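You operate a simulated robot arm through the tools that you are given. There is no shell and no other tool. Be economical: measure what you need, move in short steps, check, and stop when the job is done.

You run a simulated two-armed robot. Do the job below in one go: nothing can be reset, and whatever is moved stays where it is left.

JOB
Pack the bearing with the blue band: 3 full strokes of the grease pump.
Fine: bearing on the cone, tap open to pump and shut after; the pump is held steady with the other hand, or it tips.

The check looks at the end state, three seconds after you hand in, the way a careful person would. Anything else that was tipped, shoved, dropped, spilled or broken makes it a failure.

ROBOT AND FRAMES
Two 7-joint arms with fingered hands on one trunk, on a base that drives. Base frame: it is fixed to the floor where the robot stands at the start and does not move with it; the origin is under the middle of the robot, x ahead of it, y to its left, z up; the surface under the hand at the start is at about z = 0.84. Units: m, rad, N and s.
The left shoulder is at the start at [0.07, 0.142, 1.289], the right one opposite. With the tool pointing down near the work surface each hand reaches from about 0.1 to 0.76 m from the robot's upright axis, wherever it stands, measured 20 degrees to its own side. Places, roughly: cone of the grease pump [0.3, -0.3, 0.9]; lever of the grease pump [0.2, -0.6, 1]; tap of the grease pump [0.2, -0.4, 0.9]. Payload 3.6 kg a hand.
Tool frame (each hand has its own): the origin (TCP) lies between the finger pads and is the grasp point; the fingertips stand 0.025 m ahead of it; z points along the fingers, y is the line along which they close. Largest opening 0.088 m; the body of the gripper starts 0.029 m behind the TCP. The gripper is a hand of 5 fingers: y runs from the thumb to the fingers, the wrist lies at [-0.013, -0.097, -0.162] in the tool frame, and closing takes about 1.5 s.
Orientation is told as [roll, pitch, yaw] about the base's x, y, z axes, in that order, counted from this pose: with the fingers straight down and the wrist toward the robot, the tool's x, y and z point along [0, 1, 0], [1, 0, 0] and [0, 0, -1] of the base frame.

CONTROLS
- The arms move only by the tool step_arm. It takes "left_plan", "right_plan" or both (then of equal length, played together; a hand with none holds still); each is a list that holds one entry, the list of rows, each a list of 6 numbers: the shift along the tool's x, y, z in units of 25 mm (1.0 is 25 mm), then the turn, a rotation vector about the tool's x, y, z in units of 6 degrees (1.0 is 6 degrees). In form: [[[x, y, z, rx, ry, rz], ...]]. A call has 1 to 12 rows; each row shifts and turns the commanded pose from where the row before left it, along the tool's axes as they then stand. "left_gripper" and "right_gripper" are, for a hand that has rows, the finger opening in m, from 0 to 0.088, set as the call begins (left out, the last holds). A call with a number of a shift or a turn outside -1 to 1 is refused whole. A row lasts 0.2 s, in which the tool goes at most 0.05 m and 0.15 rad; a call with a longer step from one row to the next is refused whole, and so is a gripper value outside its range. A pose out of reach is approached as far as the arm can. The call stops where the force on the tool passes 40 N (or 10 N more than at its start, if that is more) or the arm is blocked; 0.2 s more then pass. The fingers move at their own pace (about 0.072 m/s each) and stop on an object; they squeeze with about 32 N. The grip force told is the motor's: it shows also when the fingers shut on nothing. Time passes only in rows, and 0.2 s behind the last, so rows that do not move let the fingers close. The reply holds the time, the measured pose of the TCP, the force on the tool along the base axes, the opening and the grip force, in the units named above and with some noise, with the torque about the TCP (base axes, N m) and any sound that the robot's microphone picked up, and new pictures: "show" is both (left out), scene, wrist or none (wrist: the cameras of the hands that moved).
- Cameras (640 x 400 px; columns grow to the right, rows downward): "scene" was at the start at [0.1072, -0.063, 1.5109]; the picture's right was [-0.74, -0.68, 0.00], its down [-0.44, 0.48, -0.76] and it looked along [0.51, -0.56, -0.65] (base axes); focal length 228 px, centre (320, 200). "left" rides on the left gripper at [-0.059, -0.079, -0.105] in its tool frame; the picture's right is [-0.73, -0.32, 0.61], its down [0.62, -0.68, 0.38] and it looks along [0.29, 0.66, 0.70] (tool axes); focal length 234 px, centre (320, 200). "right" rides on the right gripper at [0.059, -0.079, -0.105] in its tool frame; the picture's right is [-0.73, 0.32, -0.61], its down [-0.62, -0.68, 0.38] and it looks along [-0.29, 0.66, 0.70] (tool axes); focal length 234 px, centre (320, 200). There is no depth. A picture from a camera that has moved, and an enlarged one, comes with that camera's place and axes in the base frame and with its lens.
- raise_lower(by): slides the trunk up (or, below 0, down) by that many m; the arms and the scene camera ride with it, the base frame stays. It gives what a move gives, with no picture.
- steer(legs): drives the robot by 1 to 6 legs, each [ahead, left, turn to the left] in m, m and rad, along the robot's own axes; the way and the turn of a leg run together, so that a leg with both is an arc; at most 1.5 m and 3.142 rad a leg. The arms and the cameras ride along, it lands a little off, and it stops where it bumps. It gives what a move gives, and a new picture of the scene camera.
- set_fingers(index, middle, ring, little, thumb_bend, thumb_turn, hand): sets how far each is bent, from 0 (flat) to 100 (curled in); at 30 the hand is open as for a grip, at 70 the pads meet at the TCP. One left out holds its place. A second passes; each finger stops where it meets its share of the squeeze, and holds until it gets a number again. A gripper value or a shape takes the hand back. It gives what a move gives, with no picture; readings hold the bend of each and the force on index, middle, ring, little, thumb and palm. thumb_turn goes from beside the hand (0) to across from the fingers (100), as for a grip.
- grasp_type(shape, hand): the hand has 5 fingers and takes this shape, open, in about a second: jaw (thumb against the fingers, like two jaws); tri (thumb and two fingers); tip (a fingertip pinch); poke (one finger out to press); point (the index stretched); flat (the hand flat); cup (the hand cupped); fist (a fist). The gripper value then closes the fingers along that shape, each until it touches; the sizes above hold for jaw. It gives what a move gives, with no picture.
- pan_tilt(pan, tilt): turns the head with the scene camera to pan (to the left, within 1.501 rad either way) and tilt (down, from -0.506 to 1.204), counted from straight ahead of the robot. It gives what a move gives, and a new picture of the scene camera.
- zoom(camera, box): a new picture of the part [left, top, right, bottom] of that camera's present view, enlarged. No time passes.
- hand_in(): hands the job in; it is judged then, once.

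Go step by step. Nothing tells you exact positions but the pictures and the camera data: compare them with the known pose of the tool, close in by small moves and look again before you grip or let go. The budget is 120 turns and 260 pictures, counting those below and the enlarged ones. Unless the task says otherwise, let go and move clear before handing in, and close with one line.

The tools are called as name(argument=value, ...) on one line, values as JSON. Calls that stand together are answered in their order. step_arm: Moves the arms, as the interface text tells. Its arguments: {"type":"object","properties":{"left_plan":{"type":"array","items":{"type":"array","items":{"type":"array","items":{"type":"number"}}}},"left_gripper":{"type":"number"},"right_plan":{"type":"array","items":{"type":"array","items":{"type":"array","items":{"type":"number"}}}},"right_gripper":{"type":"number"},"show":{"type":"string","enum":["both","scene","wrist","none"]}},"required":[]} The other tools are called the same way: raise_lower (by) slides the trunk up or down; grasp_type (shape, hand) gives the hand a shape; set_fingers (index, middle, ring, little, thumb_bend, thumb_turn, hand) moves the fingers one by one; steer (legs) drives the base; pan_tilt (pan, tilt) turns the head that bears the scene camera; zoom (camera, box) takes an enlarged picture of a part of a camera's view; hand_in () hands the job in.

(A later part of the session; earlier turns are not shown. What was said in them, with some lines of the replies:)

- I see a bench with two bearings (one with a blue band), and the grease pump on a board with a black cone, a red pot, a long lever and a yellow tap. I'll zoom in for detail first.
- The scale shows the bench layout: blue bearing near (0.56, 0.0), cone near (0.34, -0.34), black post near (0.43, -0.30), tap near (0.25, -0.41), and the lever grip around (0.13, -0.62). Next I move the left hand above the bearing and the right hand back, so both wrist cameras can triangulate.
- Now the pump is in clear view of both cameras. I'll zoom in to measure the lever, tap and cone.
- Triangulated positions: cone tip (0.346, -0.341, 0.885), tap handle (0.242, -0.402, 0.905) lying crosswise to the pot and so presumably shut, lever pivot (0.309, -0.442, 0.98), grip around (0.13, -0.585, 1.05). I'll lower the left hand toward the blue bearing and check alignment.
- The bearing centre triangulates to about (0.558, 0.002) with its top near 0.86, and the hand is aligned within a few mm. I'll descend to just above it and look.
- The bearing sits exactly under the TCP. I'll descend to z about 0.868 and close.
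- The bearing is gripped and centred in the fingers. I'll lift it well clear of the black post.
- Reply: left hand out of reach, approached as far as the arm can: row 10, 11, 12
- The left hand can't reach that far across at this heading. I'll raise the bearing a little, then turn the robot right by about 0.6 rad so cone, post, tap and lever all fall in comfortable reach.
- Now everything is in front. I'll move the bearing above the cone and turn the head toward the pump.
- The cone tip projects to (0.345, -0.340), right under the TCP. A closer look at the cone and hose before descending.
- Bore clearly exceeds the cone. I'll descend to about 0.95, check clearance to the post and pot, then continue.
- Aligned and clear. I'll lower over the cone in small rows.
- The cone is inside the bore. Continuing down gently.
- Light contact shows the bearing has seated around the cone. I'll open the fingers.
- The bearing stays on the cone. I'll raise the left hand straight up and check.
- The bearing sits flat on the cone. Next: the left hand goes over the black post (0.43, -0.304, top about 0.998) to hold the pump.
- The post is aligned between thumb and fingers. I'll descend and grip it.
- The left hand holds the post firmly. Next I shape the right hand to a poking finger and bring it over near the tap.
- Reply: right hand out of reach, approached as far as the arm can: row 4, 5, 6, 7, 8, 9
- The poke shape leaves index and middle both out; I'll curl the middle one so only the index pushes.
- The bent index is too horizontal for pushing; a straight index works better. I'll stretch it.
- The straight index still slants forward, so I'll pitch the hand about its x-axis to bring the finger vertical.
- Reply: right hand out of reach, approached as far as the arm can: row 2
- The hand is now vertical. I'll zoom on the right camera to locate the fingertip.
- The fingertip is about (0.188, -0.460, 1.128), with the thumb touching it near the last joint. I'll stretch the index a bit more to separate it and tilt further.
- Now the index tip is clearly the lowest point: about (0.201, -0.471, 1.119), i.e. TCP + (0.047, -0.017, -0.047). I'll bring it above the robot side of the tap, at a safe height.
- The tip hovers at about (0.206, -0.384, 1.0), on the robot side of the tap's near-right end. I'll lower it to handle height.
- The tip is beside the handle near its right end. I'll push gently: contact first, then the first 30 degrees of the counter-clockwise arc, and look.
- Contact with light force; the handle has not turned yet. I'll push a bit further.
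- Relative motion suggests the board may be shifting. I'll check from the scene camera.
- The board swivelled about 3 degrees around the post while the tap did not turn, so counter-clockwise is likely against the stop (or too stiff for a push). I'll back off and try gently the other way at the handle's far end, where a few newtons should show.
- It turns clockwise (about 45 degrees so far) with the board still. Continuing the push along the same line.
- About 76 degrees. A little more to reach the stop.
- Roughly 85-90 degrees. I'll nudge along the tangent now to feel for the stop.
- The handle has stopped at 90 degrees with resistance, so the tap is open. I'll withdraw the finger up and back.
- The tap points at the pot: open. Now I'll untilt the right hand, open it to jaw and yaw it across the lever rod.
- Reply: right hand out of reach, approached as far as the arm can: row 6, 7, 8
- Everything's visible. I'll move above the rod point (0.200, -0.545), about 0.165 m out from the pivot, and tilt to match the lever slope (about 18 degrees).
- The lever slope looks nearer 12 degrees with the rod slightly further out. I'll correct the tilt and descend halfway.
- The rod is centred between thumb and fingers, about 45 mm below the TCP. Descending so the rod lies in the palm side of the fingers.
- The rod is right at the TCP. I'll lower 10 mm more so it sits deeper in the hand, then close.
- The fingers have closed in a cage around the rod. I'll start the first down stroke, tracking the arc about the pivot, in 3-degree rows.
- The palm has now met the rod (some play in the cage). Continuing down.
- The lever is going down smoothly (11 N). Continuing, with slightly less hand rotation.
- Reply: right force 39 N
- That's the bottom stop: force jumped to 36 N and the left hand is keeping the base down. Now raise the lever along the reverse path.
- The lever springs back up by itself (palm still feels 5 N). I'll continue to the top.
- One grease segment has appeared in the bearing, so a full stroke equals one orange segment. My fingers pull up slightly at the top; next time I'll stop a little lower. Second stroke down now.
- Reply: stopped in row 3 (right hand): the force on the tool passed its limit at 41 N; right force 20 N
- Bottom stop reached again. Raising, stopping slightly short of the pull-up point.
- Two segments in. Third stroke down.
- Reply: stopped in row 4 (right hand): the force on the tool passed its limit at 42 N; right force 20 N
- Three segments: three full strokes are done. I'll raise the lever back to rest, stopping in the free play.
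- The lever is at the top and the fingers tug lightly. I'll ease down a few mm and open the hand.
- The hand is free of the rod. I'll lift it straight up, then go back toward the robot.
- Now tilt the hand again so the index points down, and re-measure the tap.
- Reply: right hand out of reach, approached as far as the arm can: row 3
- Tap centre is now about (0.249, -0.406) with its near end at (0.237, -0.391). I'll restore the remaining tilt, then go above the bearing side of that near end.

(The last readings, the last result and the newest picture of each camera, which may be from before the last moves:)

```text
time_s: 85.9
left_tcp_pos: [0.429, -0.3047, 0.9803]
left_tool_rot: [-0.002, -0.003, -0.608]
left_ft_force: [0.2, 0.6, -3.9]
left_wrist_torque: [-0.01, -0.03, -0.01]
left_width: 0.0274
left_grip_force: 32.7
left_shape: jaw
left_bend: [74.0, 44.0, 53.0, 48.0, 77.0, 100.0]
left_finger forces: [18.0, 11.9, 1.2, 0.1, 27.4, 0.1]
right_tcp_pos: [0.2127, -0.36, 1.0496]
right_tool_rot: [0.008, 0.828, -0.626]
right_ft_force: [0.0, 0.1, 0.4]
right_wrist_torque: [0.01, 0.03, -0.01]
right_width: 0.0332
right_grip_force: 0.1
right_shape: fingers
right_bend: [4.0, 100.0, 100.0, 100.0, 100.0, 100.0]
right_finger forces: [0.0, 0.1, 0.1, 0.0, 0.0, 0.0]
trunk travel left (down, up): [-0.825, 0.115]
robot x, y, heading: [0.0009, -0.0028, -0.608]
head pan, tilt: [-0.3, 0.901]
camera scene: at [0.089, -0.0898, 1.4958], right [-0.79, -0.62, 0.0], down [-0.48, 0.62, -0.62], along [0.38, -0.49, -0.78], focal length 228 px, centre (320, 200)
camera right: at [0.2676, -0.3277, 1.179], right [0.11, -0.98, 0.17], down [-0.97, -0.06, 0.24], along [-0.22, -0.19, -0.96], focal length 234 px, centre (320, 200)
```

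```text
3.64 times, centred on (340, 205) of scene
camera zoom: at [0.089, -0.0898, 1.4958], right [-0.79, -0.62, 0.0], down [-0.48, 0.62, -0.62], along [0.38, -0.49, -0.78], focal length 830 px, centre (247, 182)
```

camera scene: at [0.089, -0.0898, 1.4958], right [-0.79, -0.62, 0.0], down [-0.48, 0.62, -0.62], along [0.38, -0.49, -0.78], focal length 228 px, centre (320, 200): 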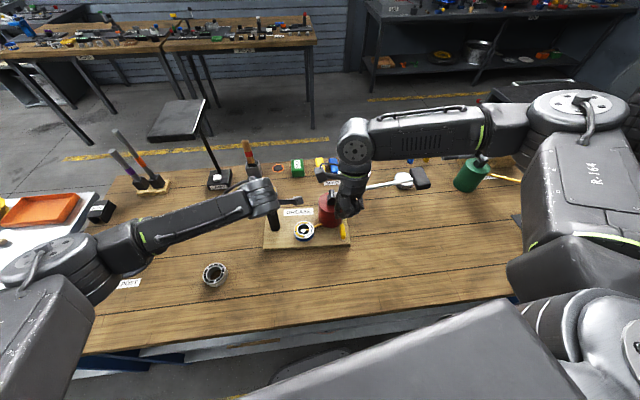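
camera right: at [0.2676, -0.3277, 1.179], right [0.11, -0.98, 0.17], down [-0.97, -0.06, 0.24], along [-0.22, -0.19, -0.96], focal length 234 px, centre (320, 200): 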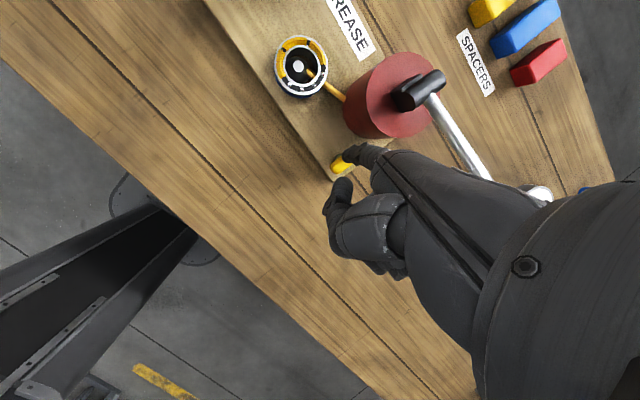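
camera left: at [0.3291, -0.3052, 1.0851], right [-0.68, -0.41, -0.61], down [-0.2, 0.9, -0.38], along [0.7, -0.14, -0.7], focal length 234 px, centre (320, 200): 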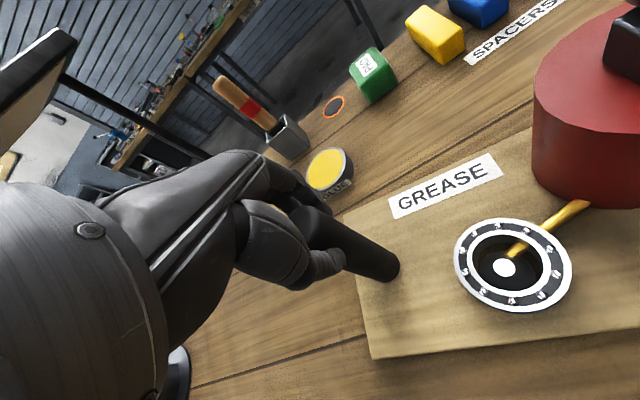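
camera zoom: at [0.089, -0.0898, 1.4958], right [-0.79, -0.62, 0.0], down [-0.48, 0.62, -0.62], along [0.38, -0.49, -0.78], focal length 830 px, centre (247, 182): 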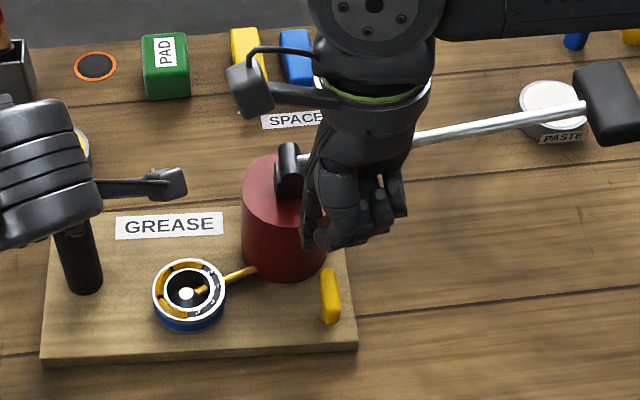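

The finger is positioned beside the near end of the handle, on the bearing side. Descending to handle height; the two hand cameras should clear each other by about 25 mm.

step_arm(right_plan=[[[0, 0.66, 0.607, 0, 0, 0], [0, 0.66, 0.607, 0, 0, 0], [0, 0.66, 0.607, 0, 0, 0], [0, 0.66, 0.607, 0, 0, 0], [0, 0.66, 0.607, 0, 0, 0]]], show="none")

zoom(camera="right", box=[270, 60, 420, 220])

zoom(camera="scene", box=[260, 150, 420, 260])

```text
time_s: 87.1
left_tcp_pos: [0.4283, -0.3042, 0.9817]
left_tool_rot: [-0.001, -0.004, -0.609]
left_ft_force: [-0.5, 1.9, -4.0]
left_wrist_torque: [-0.01, -0.01, 0.0]
left_width: 0.0272
left_grip_force: 32.0
left_shape: jaw
left_bend: [74.0, 44.0, 53.0, 48.0, 77.0, 100.0]
left_finger forces: [18.0, 12.0, 1.2, 0.0, 27.4, 0.0]
right_tcp_pos: [0.2141, -0.3595, 0.9373]
right_tool_rot: [0.008, 0.826, -0.625]
right_ft_force: [0.3, -0.3, 0.5]
right_wrist_torque: [0.0, -0.01, -0.02]
right_width: 0.0334
right_grip_force: 0.1
right_shape: fingers
right_bend: [4.0, 100.0, 100.0, 100.0, 100.0, 100.0]
right_finger forces: [0.0, 0.0, 0.0, 0.1, 0.0, 0.0]
trunk travel left (down, up): [-0.825, 0.115]
robot x, y, heading: [0.0009, 0.0031, -0.609]
head pan, tilt: [-0.3, 0.901]
```

```text
2.50 times, centred on (345, 140) of right
camera zoom: at [0.2673, -0.3272, 1.0673], right [0.11, -0.98, 0.17], down [-0.97, -0.06, 0.24], along [-0.22, -0.19, -0.96], focal length 585 px, centre (258, 350)
```

zoom: 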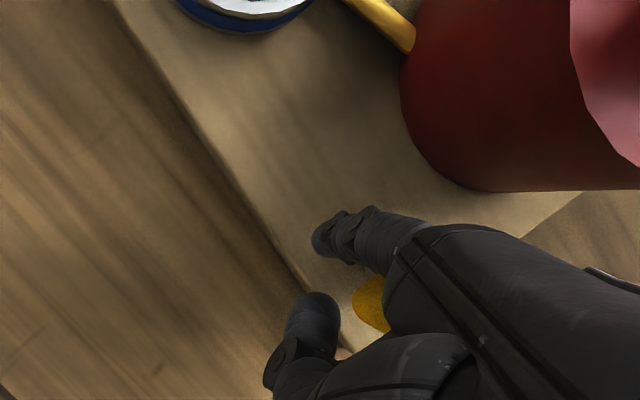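

```text
3.64 times, centred on (340, 205) of scene
camera zoom: at [0.0883, -0.0897, 1.4959], right [-0.79, -0.62, 0.0], down [-0.48, 0.62, -0.62], along [0.38, -0.49, -0.78], focal length 830 px, centre (247, 182)
```

zoom: 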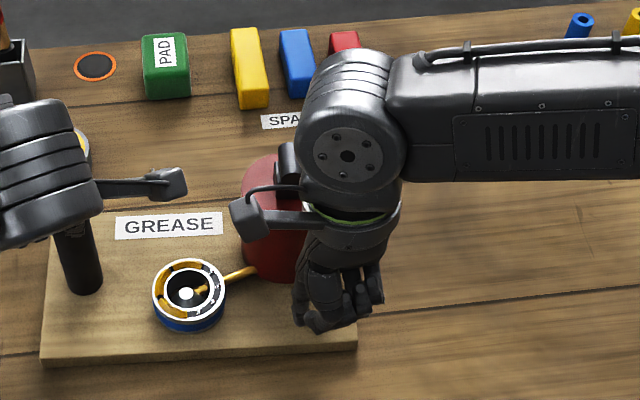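

Clear. I'll now push the near end toward the board's short edge (counter-clockwise), following the arc.

step_arm(right_plan=[[[-0.165, -0.058, 0.063, 0, 0, 0], [-0.165, -0.058, 0.063, 0, 0, 0], [-0.165, -0.115, 0.125, 0, 0, 0], [-0.165, -0.115, 0.125, 0, 0, 0]]], show="none")

zoom(camera="right", box=[270, 60, 420, 220])

zoom(camera="scene", box=[310, 190, 400, 260])

```text
time_s: 88.1
left_tcp_pos: [0.4291, -0.3043, 0.9808]
left_tool_rot: [-0.004, -0.004, -0.61]
left_ft_force: [-0.1, -0.2, -4.7]
left_wrist_torque: [0.03, -0.03, -0.02]
left_width: 0.0274
left_grip_force: 32.1
left_shape: jaw
left_bend: [74.0, 44.0, 53.0, 48.0, 77.0, 100.0]
left_finger forces: [18.2, 12.0, 1.1, 0.1, 27.6, 0.0]
right_tcp_pos: [0.1929, -0.3655, 0.9369]
right_tool_rot: [0.01, 0.825, -0.625]
right_ft_force: [0.8, 0.2, 0.2]
right_wrist_torque: [0.0, -0.05, 0.1]
right_width: 0.0343
right_grip_force: 0.6
right_shape: fingers
right_bend: [3.0, 100.0, 100.0, 100.0, 100.0, 100.0]
right_finger forces: [1.1, 0.1, 0.0, 0.1, 0.0, 0.0]
trunk travel left (down, up): [-0.825, 0.115]
robot x, y, heading: [0.0013, 0.0002, -0.608]
head pan, tilt: [-0.3, 0.901]
```

```text
2.50 times, centred on (345, 140) of right
camera zoom: at [0.247, -0.3329, 1.0678], right [0.11, -0.98, 0.17], down [-0.97, -0.06, 0.24], along [-0.22, -0.19, -0.96], focal length 585 px, centre (258, 350)
```

zoom: 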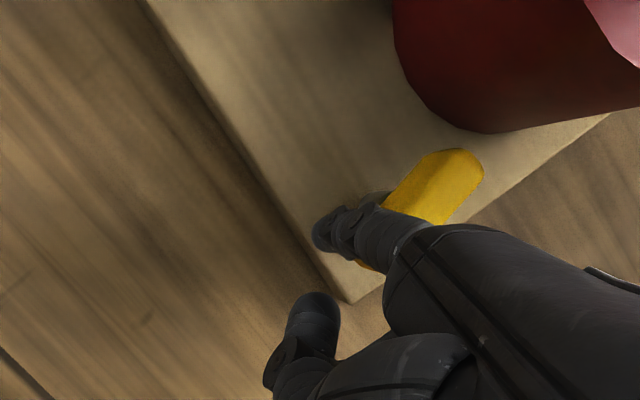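

```text
5.71 times, centred on (355, 225) of scene
camera zoom: at [0.0882, -0.0897, 1.4959], right [-0.79, -0.62, 0.0], down [-0.48, 0.62, -0.62], along [0.38, -0.49, -0.78], focal length 1304 px, centre (120, 57)
```

zoom: 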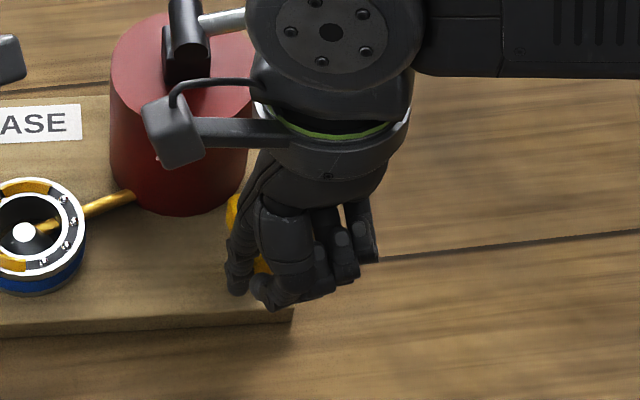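

It has begun turning. Continue along the arc.

step_arm(right_plan=[[[-0.22, -0.06, 0.065, 0, 0, 0], [-0.22, -0.04, 0.045, 0, 0, 0]]], show="none")

zoom(camera="right", box=[270, 60, 420, 220])

zoom(camera="scene", box=[310, 190, 400, 260])

```text
time_s: 88.7
left_tcp_pos: [0.4284, -0.3037, 0.9805]
left_tool_rot: [-0.003, -0.003, -0.611]
left_ft_force: [0.2, -0.4, -4.6]
left_wrist_torque: [0.01, 0.0, -0.01]
left_width: 0.0271
left_grip_force: 32.3
left_shape: jaw
left_bend: [74.0, 44.0, 53.0, 48.0, 77.0, 100.0]
left_finger forces: [18.1, 11.8, 1.2, 0.0, 27.6, 0.0]
right_tcp_pos: [0.1837, -0.3717, 0.9369]
right_tool_rot: [0.012, 0.827, -0.624]
right_ft_force: [0.3, 0.2, -0.3]
right_wrist_torque: [0.02, -0.05, 0.1]
right_width: 0.0336
right_grip_force: 0.4
right_shape: fingers
right_bend: [4.0, 100.0, 100.0, 100.0, 100.0, 100.0]
right_finger forces: [1.0, 0.0, 0.0, 0.1, 0.0, 0.0]
trunk travel left (down, up): [-0.825, 0.115]
robot x, y, heading: [-0.001, -0.0004, -0.614]
head pan, tilt: [-0.3, 0.901]
```

```text
2.50 times, centred on (345, 140) of right
camera zoom: at [0.2376, -0.3393, 1.0675], right [0.11, -0.98, 0.17], down [-0.97, -0.06, 0.24], along [-0.22, -0.19, -0.96], focal length 585 px, centre (258, 350)
```

zoom: 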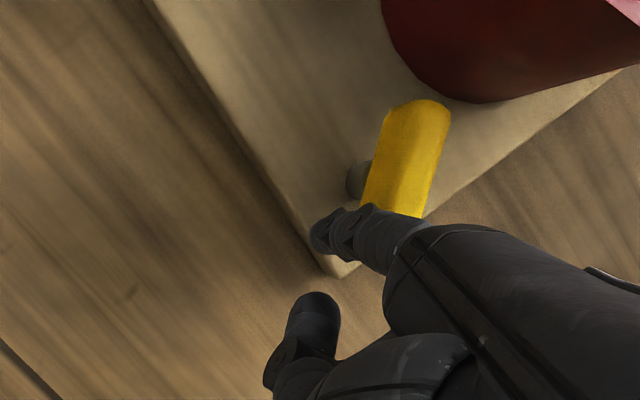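

```text
5.71 times, centred on (355, 225) of scene
camera zoom: at [0.0881, -0.0896, 1.4959], right [-0.79, -0.62, 0.0], down [-0.48, 0.62, -0.62], along [0.38, -0.49, -0.78], focal length 1304 px, centre (120, 57)
```

zoom: 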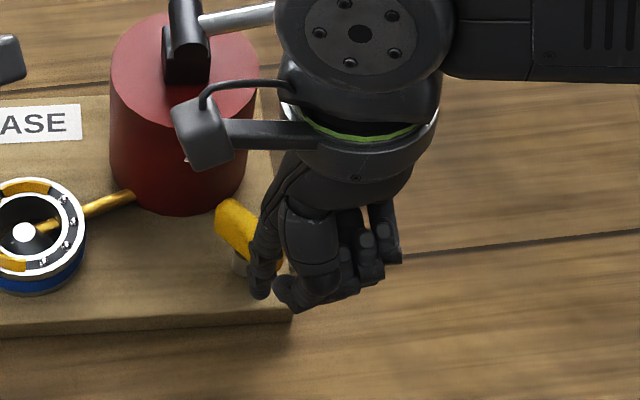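

step_arm(right_plan=[[[-0.2, 0.053, -0.058, 0, 0, 0], [-0.2, 0.053, -0.058, 0, 0, 0], [-0.12, 0.1, -0.105, 0, 0, 0]]], show="none")

zoom(camera="right", box=[270, 60, 420, 220])

zoom(camera="scene", box=[310, 190, 400, 260])

```text
time_s: 89.5
left_tcp_pos: [0.4279, -0.3037, 0.9807]
left_tool_rot: [-0.004, -0.005, -0.609]
left_ft_force: [0.5, -0.6, -4.7]
left_wrist_torque: [-0.04, 0.0, -0.03]
left_width: 0.0272
left_grip_force: 31.9
left_shape: jaw
left_bend: [74.0, 44.0, 53.0, 48.0, 77.0, 100.0]
left_finger forces: [18.1, 12.0, 1.2, 0.0, 27.4, 0.0]
right_tcp_pos: [0.1811, -0.3867, 0.9362]
right_tool_rot: [0.008, 0.827, -0.629]
right_ft_force: [-1.2, 2.0, -0.2]
right_wrist_torque: [0.04, 0.03, 0.06]
right_width: 0.0332
right_grip_force: 0.8
right_shape: fingers
right_bend: [5.0, 100.0, 100.0, 100.0, 100.0, 100.0]
right_finger forces: [1.6, 0.1, 0.0, 0.0, 0.0, 0.1]
trunk travel left (down, up): [-0.825, 0.115]
robot x, y, heading: [-0.0024, 0.0021, -0.613]
head pan, tilt: [-0.3, 0.901]
```

```text
2.50 times, centred on (345, 140) of right
camera zoom: at [0.2358, -0.3545, 1.0674], right [0.11, -0.98, 0.17], down [-0.97, -0.06, 0.24], along [-0.22, -0.19, -0.96], focal length 585 px, centre (258, 350)
```

zoom: 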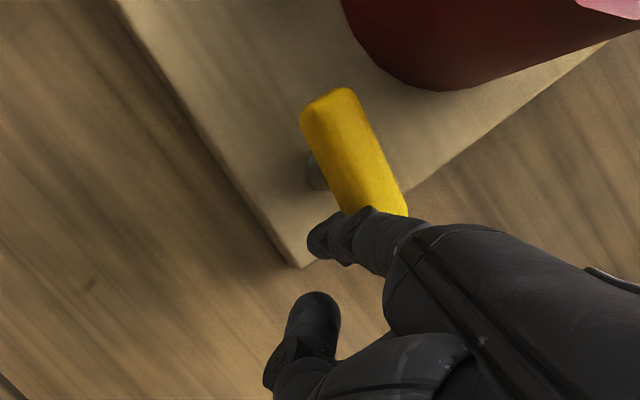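

```text
5.71 times, centred on (355, 225) of scene
camera zoom: at [0.088, -0.0895, 1.4959], right [-0.79, -0.62, 0.0], down [-0.48, 0.62, -0.62], along [0.38, -0.49, -0.78], focal length 1304 px, centre (120, 57)
```

zoom: 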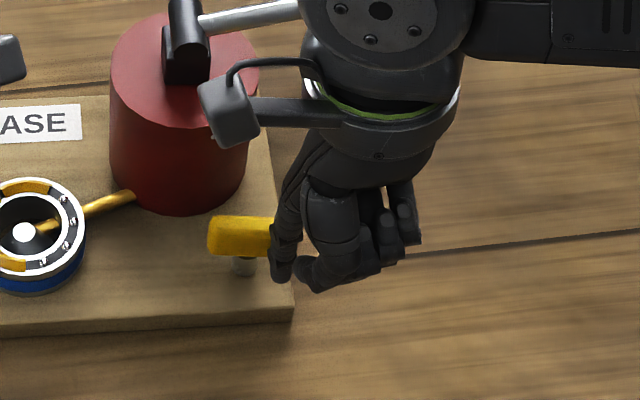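

Looks back at the shut orientation with rising force. One tiny nudge to be sure it's at the stop, watching the board.

step_arm(right_plan=[[[-0.03, 0.08, -0.086, 0, 0, 0]]], show="none")

zoom(camera="scene", box=[310, 190, 400, 260])

```text
time_s: 89.9
left_tcp_pos: [0.4277, -0.3037, 0.9821]
left_tool_rot: [-0.003, -0.005, -0.608]
left_ft_force: [0.4, -0.2, -4.2]
left_wrist_torque: [-0.04, -0.04, -0.02]
left_width: 0.0274
left_grip_force: 32.0
left_shape: jaw
left_bend: [74.0, 44.0, 53.0, 48.0, 77.0, 100.0]
left_finger forces: [18.6, 12.2, 1.1, 0.1, 26.8, 0.0]
right_tcp_pos: [0.1829, -0.3894, 0.9366]
right_tool_rot: [0.01, 0.826, -0.628]
right_ft_force: [-2.9, 1.8, 1.3]
right_wrist_torque: [0.05, 0.03, 0.05]
right_width: 0.0324
right_grip_force: 2.4
right_shape: fingers
right_bend: [5.0, 100.0, 100.0, 100.0, 100.0, 100.0]
right_finger forces: [3.2, 0.1, 0.1, 0.1, 0.0, 0.0]
trunk travel left (down, up): [-0.825, 0.115]
robot x, y, heading: [0.0009, -0.0011, -0.608]
head pan, tilt: [-0.3, 0.901]
```

```text
5.71 times, centred on (355, 225) of scene
camera zoom: at [0.0877, -0.0894, 1.4959], right [-0.79, -0.61, 0.0], down [-0.48, 0.62, -0.62], along [0.38, -0.49, -0.78], focal length 1304 px, centre (120, 57)
```

zoom: 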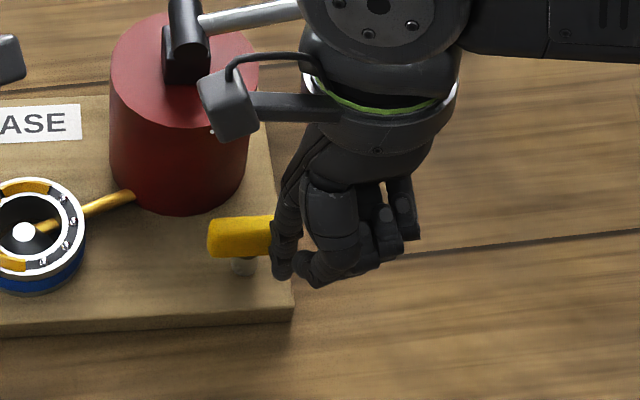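

The handle stays against its stop: tap shut. Withdraw the finger back and up.

step_arm(right_plan=[[[0.09, -0.27, 0.29, 0, 0, 0], [0.09, -0.27, 0.29, 0, 0, 0], [0, -0.74, -0.68, 0, 0, 0], [0, -0.74, -0.68, 0, 0, 0], [0, -0.74, -0.68, 0, 0, 0], [0, -0.74, -0.68, 0, 0, 0], [0, -0.74, -0.68, 0, 0, 0], [-0.3, -0.74, -0.68, 0, 0, 0], [-0.5, -0.9, -0.3, 0, 0, 0], [-0.5, -0.9, -0.3, 0, 0, 0]]], show="scene")

zoom(camera="scene", box=[250, 180, 370, 260])

zoom(camera="left", box=[200, 100, 640, 400])

```text
time_s: 92.1
left_tcp_pos: [0.4286, -0.304, 0.9816]
left_tool_rot: [-0.004, -0.006, -0.61]
left_ft_force: [0.8, 0.0, -4.0]
left_wrist_torque: [-0.03, -0.03, -0.02]
left_width: 0.0271
left_grip_force: 31.7
left_shape: jaw
left_bend: [74.0, 44.0, 53.0, 48.0, 77.0, 100.0]
left_finger forces: [18.1, 12.1, 1.1, 0.0, 27.3, 0.1]
right_tcp_pos: [0.1356, -0.3882, 1.1315]
right_tool_rot: [0.01, 0.826, -0.626]
right_ft_force: [1.0, -0.1, 0.5]
right_wrist_torque: [-0.01, -0.03, -0.01]
right_width: 0.0333
right_grip_force: 0.0
right_shape: fingers
right_bend: [4.0, 100.0, 100.0, 100.0, 100.0, 100.0]
right_finger forces: [0.0, 0.1, 0.1, 0.0, 0.0, 0.1]
trunk travel left (down, up): [-0.825, 0.115]
robot x, y, heading: [-0.001, -0.0001, -0.61]
head pan, tilt: [-0.3, 0.901]
camera scene: at [0.0873, -0.0893, 1.4959], right [-0.79, -0.62, 0.0], down [-0.48, 0.62, -0.62], along [0.38, -0.49, -0.78], focal length 228 px, centre (320, 200)
```

scene: 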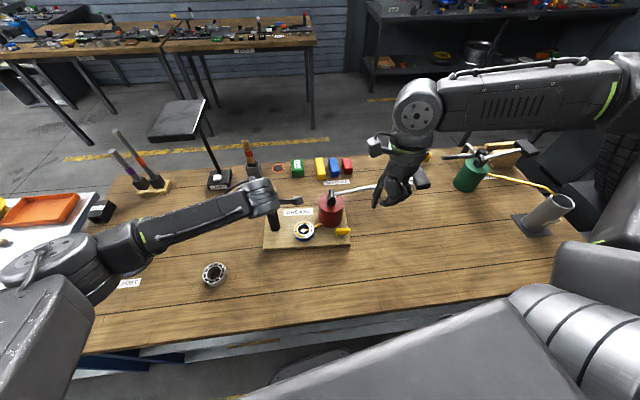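

```text
5.00 times, centred on (310, 220) of scene
camera zoom: at [0.0873, -0.0893, 1.4959], right [-0.79, -0.62, 0.0], down [-0.48, 0.62, -0.62], along [0.38, -0.49, -0.78], focal length 1141 px, centre (370, 100)
```

zoom: 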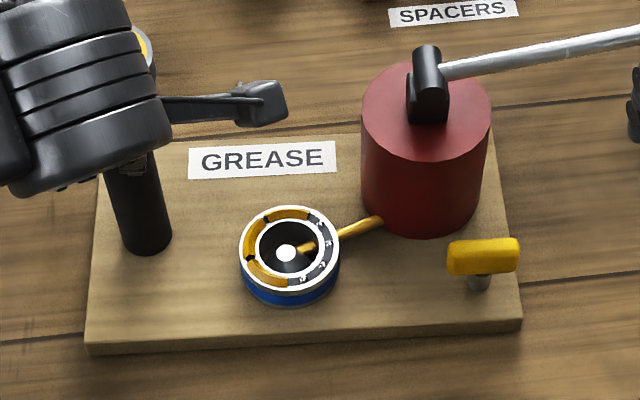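

```text
1.33 times, centred on (420, 250) of left
camera zoom: at [0.3288, -0.3065, 1.0872], right [-0.68, -0.41, -0.61], down [-0.2, 0.9, -0.39], along [0.71, -0.14, -0.69], focal length 312 px, centre (187, 133)
```

zoom: 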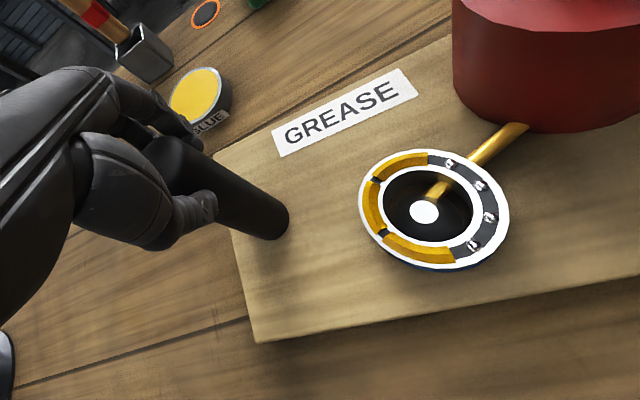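

Three segments packed, tap shut, lever up, everything upright. I'll lower the left hand slightly to unload it, open, and rise clear of the post.

step_arm(left_plan=[[[0, 0, 0.08, 0, 0, 0], [0, 0, 0, 0, 0, 0]]], show="none")

step_arm(left_plan=[[[0, 0, 0, 0, 0, 0], [0, 0, 0, 0, 0, 0], [0, 0, 0, 0, 0, 0], [0, 0, 0, 0, 0, 0], [0, 0, 0, 0, 0, 0], [0, 0, 0, 0, 0, 0], [0, 0, 0, 0, 0, 0]]], left_gripper=0.088, show="wrist")

```text
time_s: 92.7
left_tcp_pos: [0.4289, -0.3044, 0.9785]
left_tool_rot: [-0.003, -0.005, -0.608]
left_ft_force: [2.1, 1.1, -2.0]
left_wrist_torque: [-0.01, -0.04, 0.01]
left_width: 0.027
left_grip_force: 31.4
left_shape: jaw
left_bend: [74.0, 44.0, 52.0, 48.0, 77.0, 100.0]
left_finger forces: [17.9, 12.5, 1.6, 0.1, 27.3, 0.0]
right_tcp_pos: [0.1357, -0.3895, 1.1307]
right_tool_rot: [0.013, 0.827, -0.627]
right_ft_force: [-1.2, 0.2, 0.8]
right_wrist_torque: [-0.02, -0.03, -0.01]
right_width: 0.0335
right_grip_force: 0.1
right_shape: fingers
right_bend: [4.0, 100.0, 100.0, 100.0, 100.0, 100.0]
right_finger forces: [0.0, 0.0, 0.0, 0.0, 0.0, 0.1]
trunk travel left (down, up): [-0.825, 0.115]
robot x, y, heading: [-0.001, -0.0023, -0.609]
head pan, tilt: [-0.3, 0.901]
```

```text
time_s: 94.3
left_tcp_pos: [0.4273, -0.3032, 0.9795]
left_tool_rot: [-0.005, -0.005, -0.61]
left_ft_force: [-0.7, 0.3, -0.4]
left_wrist_torque: [-0.02, -0.01, 0.01]
left_width: 0.0873
left_grip_force: 0.0
left_shape: jaw
left_bend: [30.0, 30.0, 30.0, 30.0, 30.0, 98.0]
left_finger forces: [0.0, 0.0, 0.0, 0.1, 0.0, 0.0]
right_tcp_pos: [0.1342, -0.3885, 1.1311]
right_tool_rot: [0.011, 0.825, -0.626]
right_ft_force: [1.1, 0.1, 0.1]
right_wrist_torque: [0.04, 0.01, -0.01]
right_width: 0.0335
right_grip_force: 0.1
right_shape: fingers
right_bend: [4.0, 100.0, 100.0, 100.0, 100.0, 100.0]
right_finger forces: [0.0, 0.0, 0.1, 0.0, 0.1, 0.1]
trunk travel left (down, up): [-0.825, 0.115]
robot x, y, heading: [-0.0029, 0.0012, -0.604]
head pan, tilt: [-0.3, 0.901]
camera left: at [0.3287, -0.3068, 1.0851], right [-0.68, -0.41, -0.61], down [-0.2, 0.9, -0.39], along [0.71, -0.14, -0.69], focal length 234 px, centre (320, 200)
```

left: 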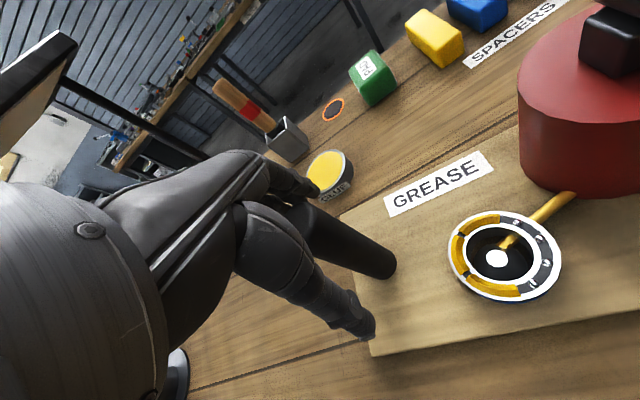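

The left hand is open around the post. Rising straight up, then checking the whole scene.

step_arm(left_plan=[[[0, 0, -0.5, 0, 0, 0], [0, 0, -0.8, 0, 0, 0], [0, 0, -1, 0, 0, 0], [0, 0, -1, 0, 0, 0], [0, 0, -1, 0, 0, 0], [0, 0, -1, 0, 0, 0], [0, 0, -1, 0, 0, 0]]], show="scene")

zoom(camera="scene", box=[230, 150, 450, 260])

```text
time_s: 95.9
left_tcp_pos: [0.4277, -0.3028, 1.1365]
left_tool_rot: [-0.003, -0.005, -0.609]
left_ft_force: [0.7, -0.1, 0.3]
left_wrist_torque: [0.03, 0.03, 0.02]
left_width: 0.0874
left_grip_force: 0.1
left_shape: jaw
left_bend: [30.0, 30.0, 30.0, 30.0, 30.0, 98.0]
left_finger forces: [0.0, 0.1, 0.0, 0.0, 0.0, 0.0]
right_tcp_pos: [0.1347, -0.3888, 1.1318]
right_tool_rot: [0.01, 0.827, -0.626]
right_ft_force: [0.7, 0.7, -0.3]
right_wrist_torque: [0.0, 0.0, 0.02]
right_width: 0.0334
right_grip_force: 0.0
right_shape: fingers
right_bend: [4.0, 100.0, 100.0, 100.0, 100.0, 100.0]
right_finger forces: [0.0, 0.0, 0.1, 0.0, 0.1, 0.1]
trunk travel left (down, up): [-0.825, 0.115]
robot x, y, heading: [-0.0004, 0.0033, -0.608]
head pan, tilt: [-0.3, 0.901]
camera scene: at [0.0869, -0.0892, 1.4959], right [-0.79, -0.62, 0.0], down [-0.48, 0.62, -0.62], along [0.38, -0.49, -0.78], focal length 228 px, centre (320, 200)
```

scene: 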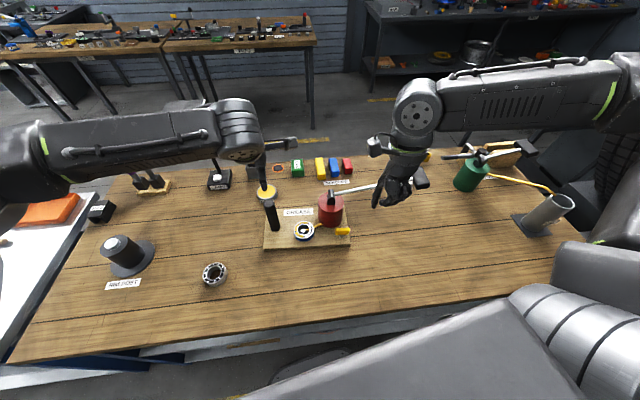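

```text
2.91 times, centred on (340, 205) of scene
camera zoom: at [0.0869, -0.0892, 1.4959], right [-0.79, -0.62, 0.0], down [-0.48, 0.62, -0.62], along [0.38, -0.49, -0.78], focal length 664 px, centre (262, 186)
```

zoom: 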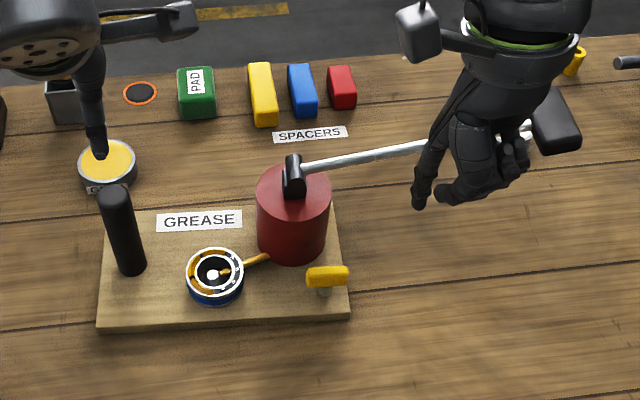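

The bearing is on the cone with three grease segments, the tap is shut, the lever is up, and the pump and everything around it are upright, with both hands clear. Handing in.

hand_in()

```text
The job is handed in.
```

I packed the blue-band bearing with 3 full strokes. It sits on the cone with three grease segments showing, the tap is shut, the lever is back up, and both hands are clear. While I was finding which way the tap opens, the pump board swivelled about 3 degrees around its post. I left it there; nothing tipped or spilled.
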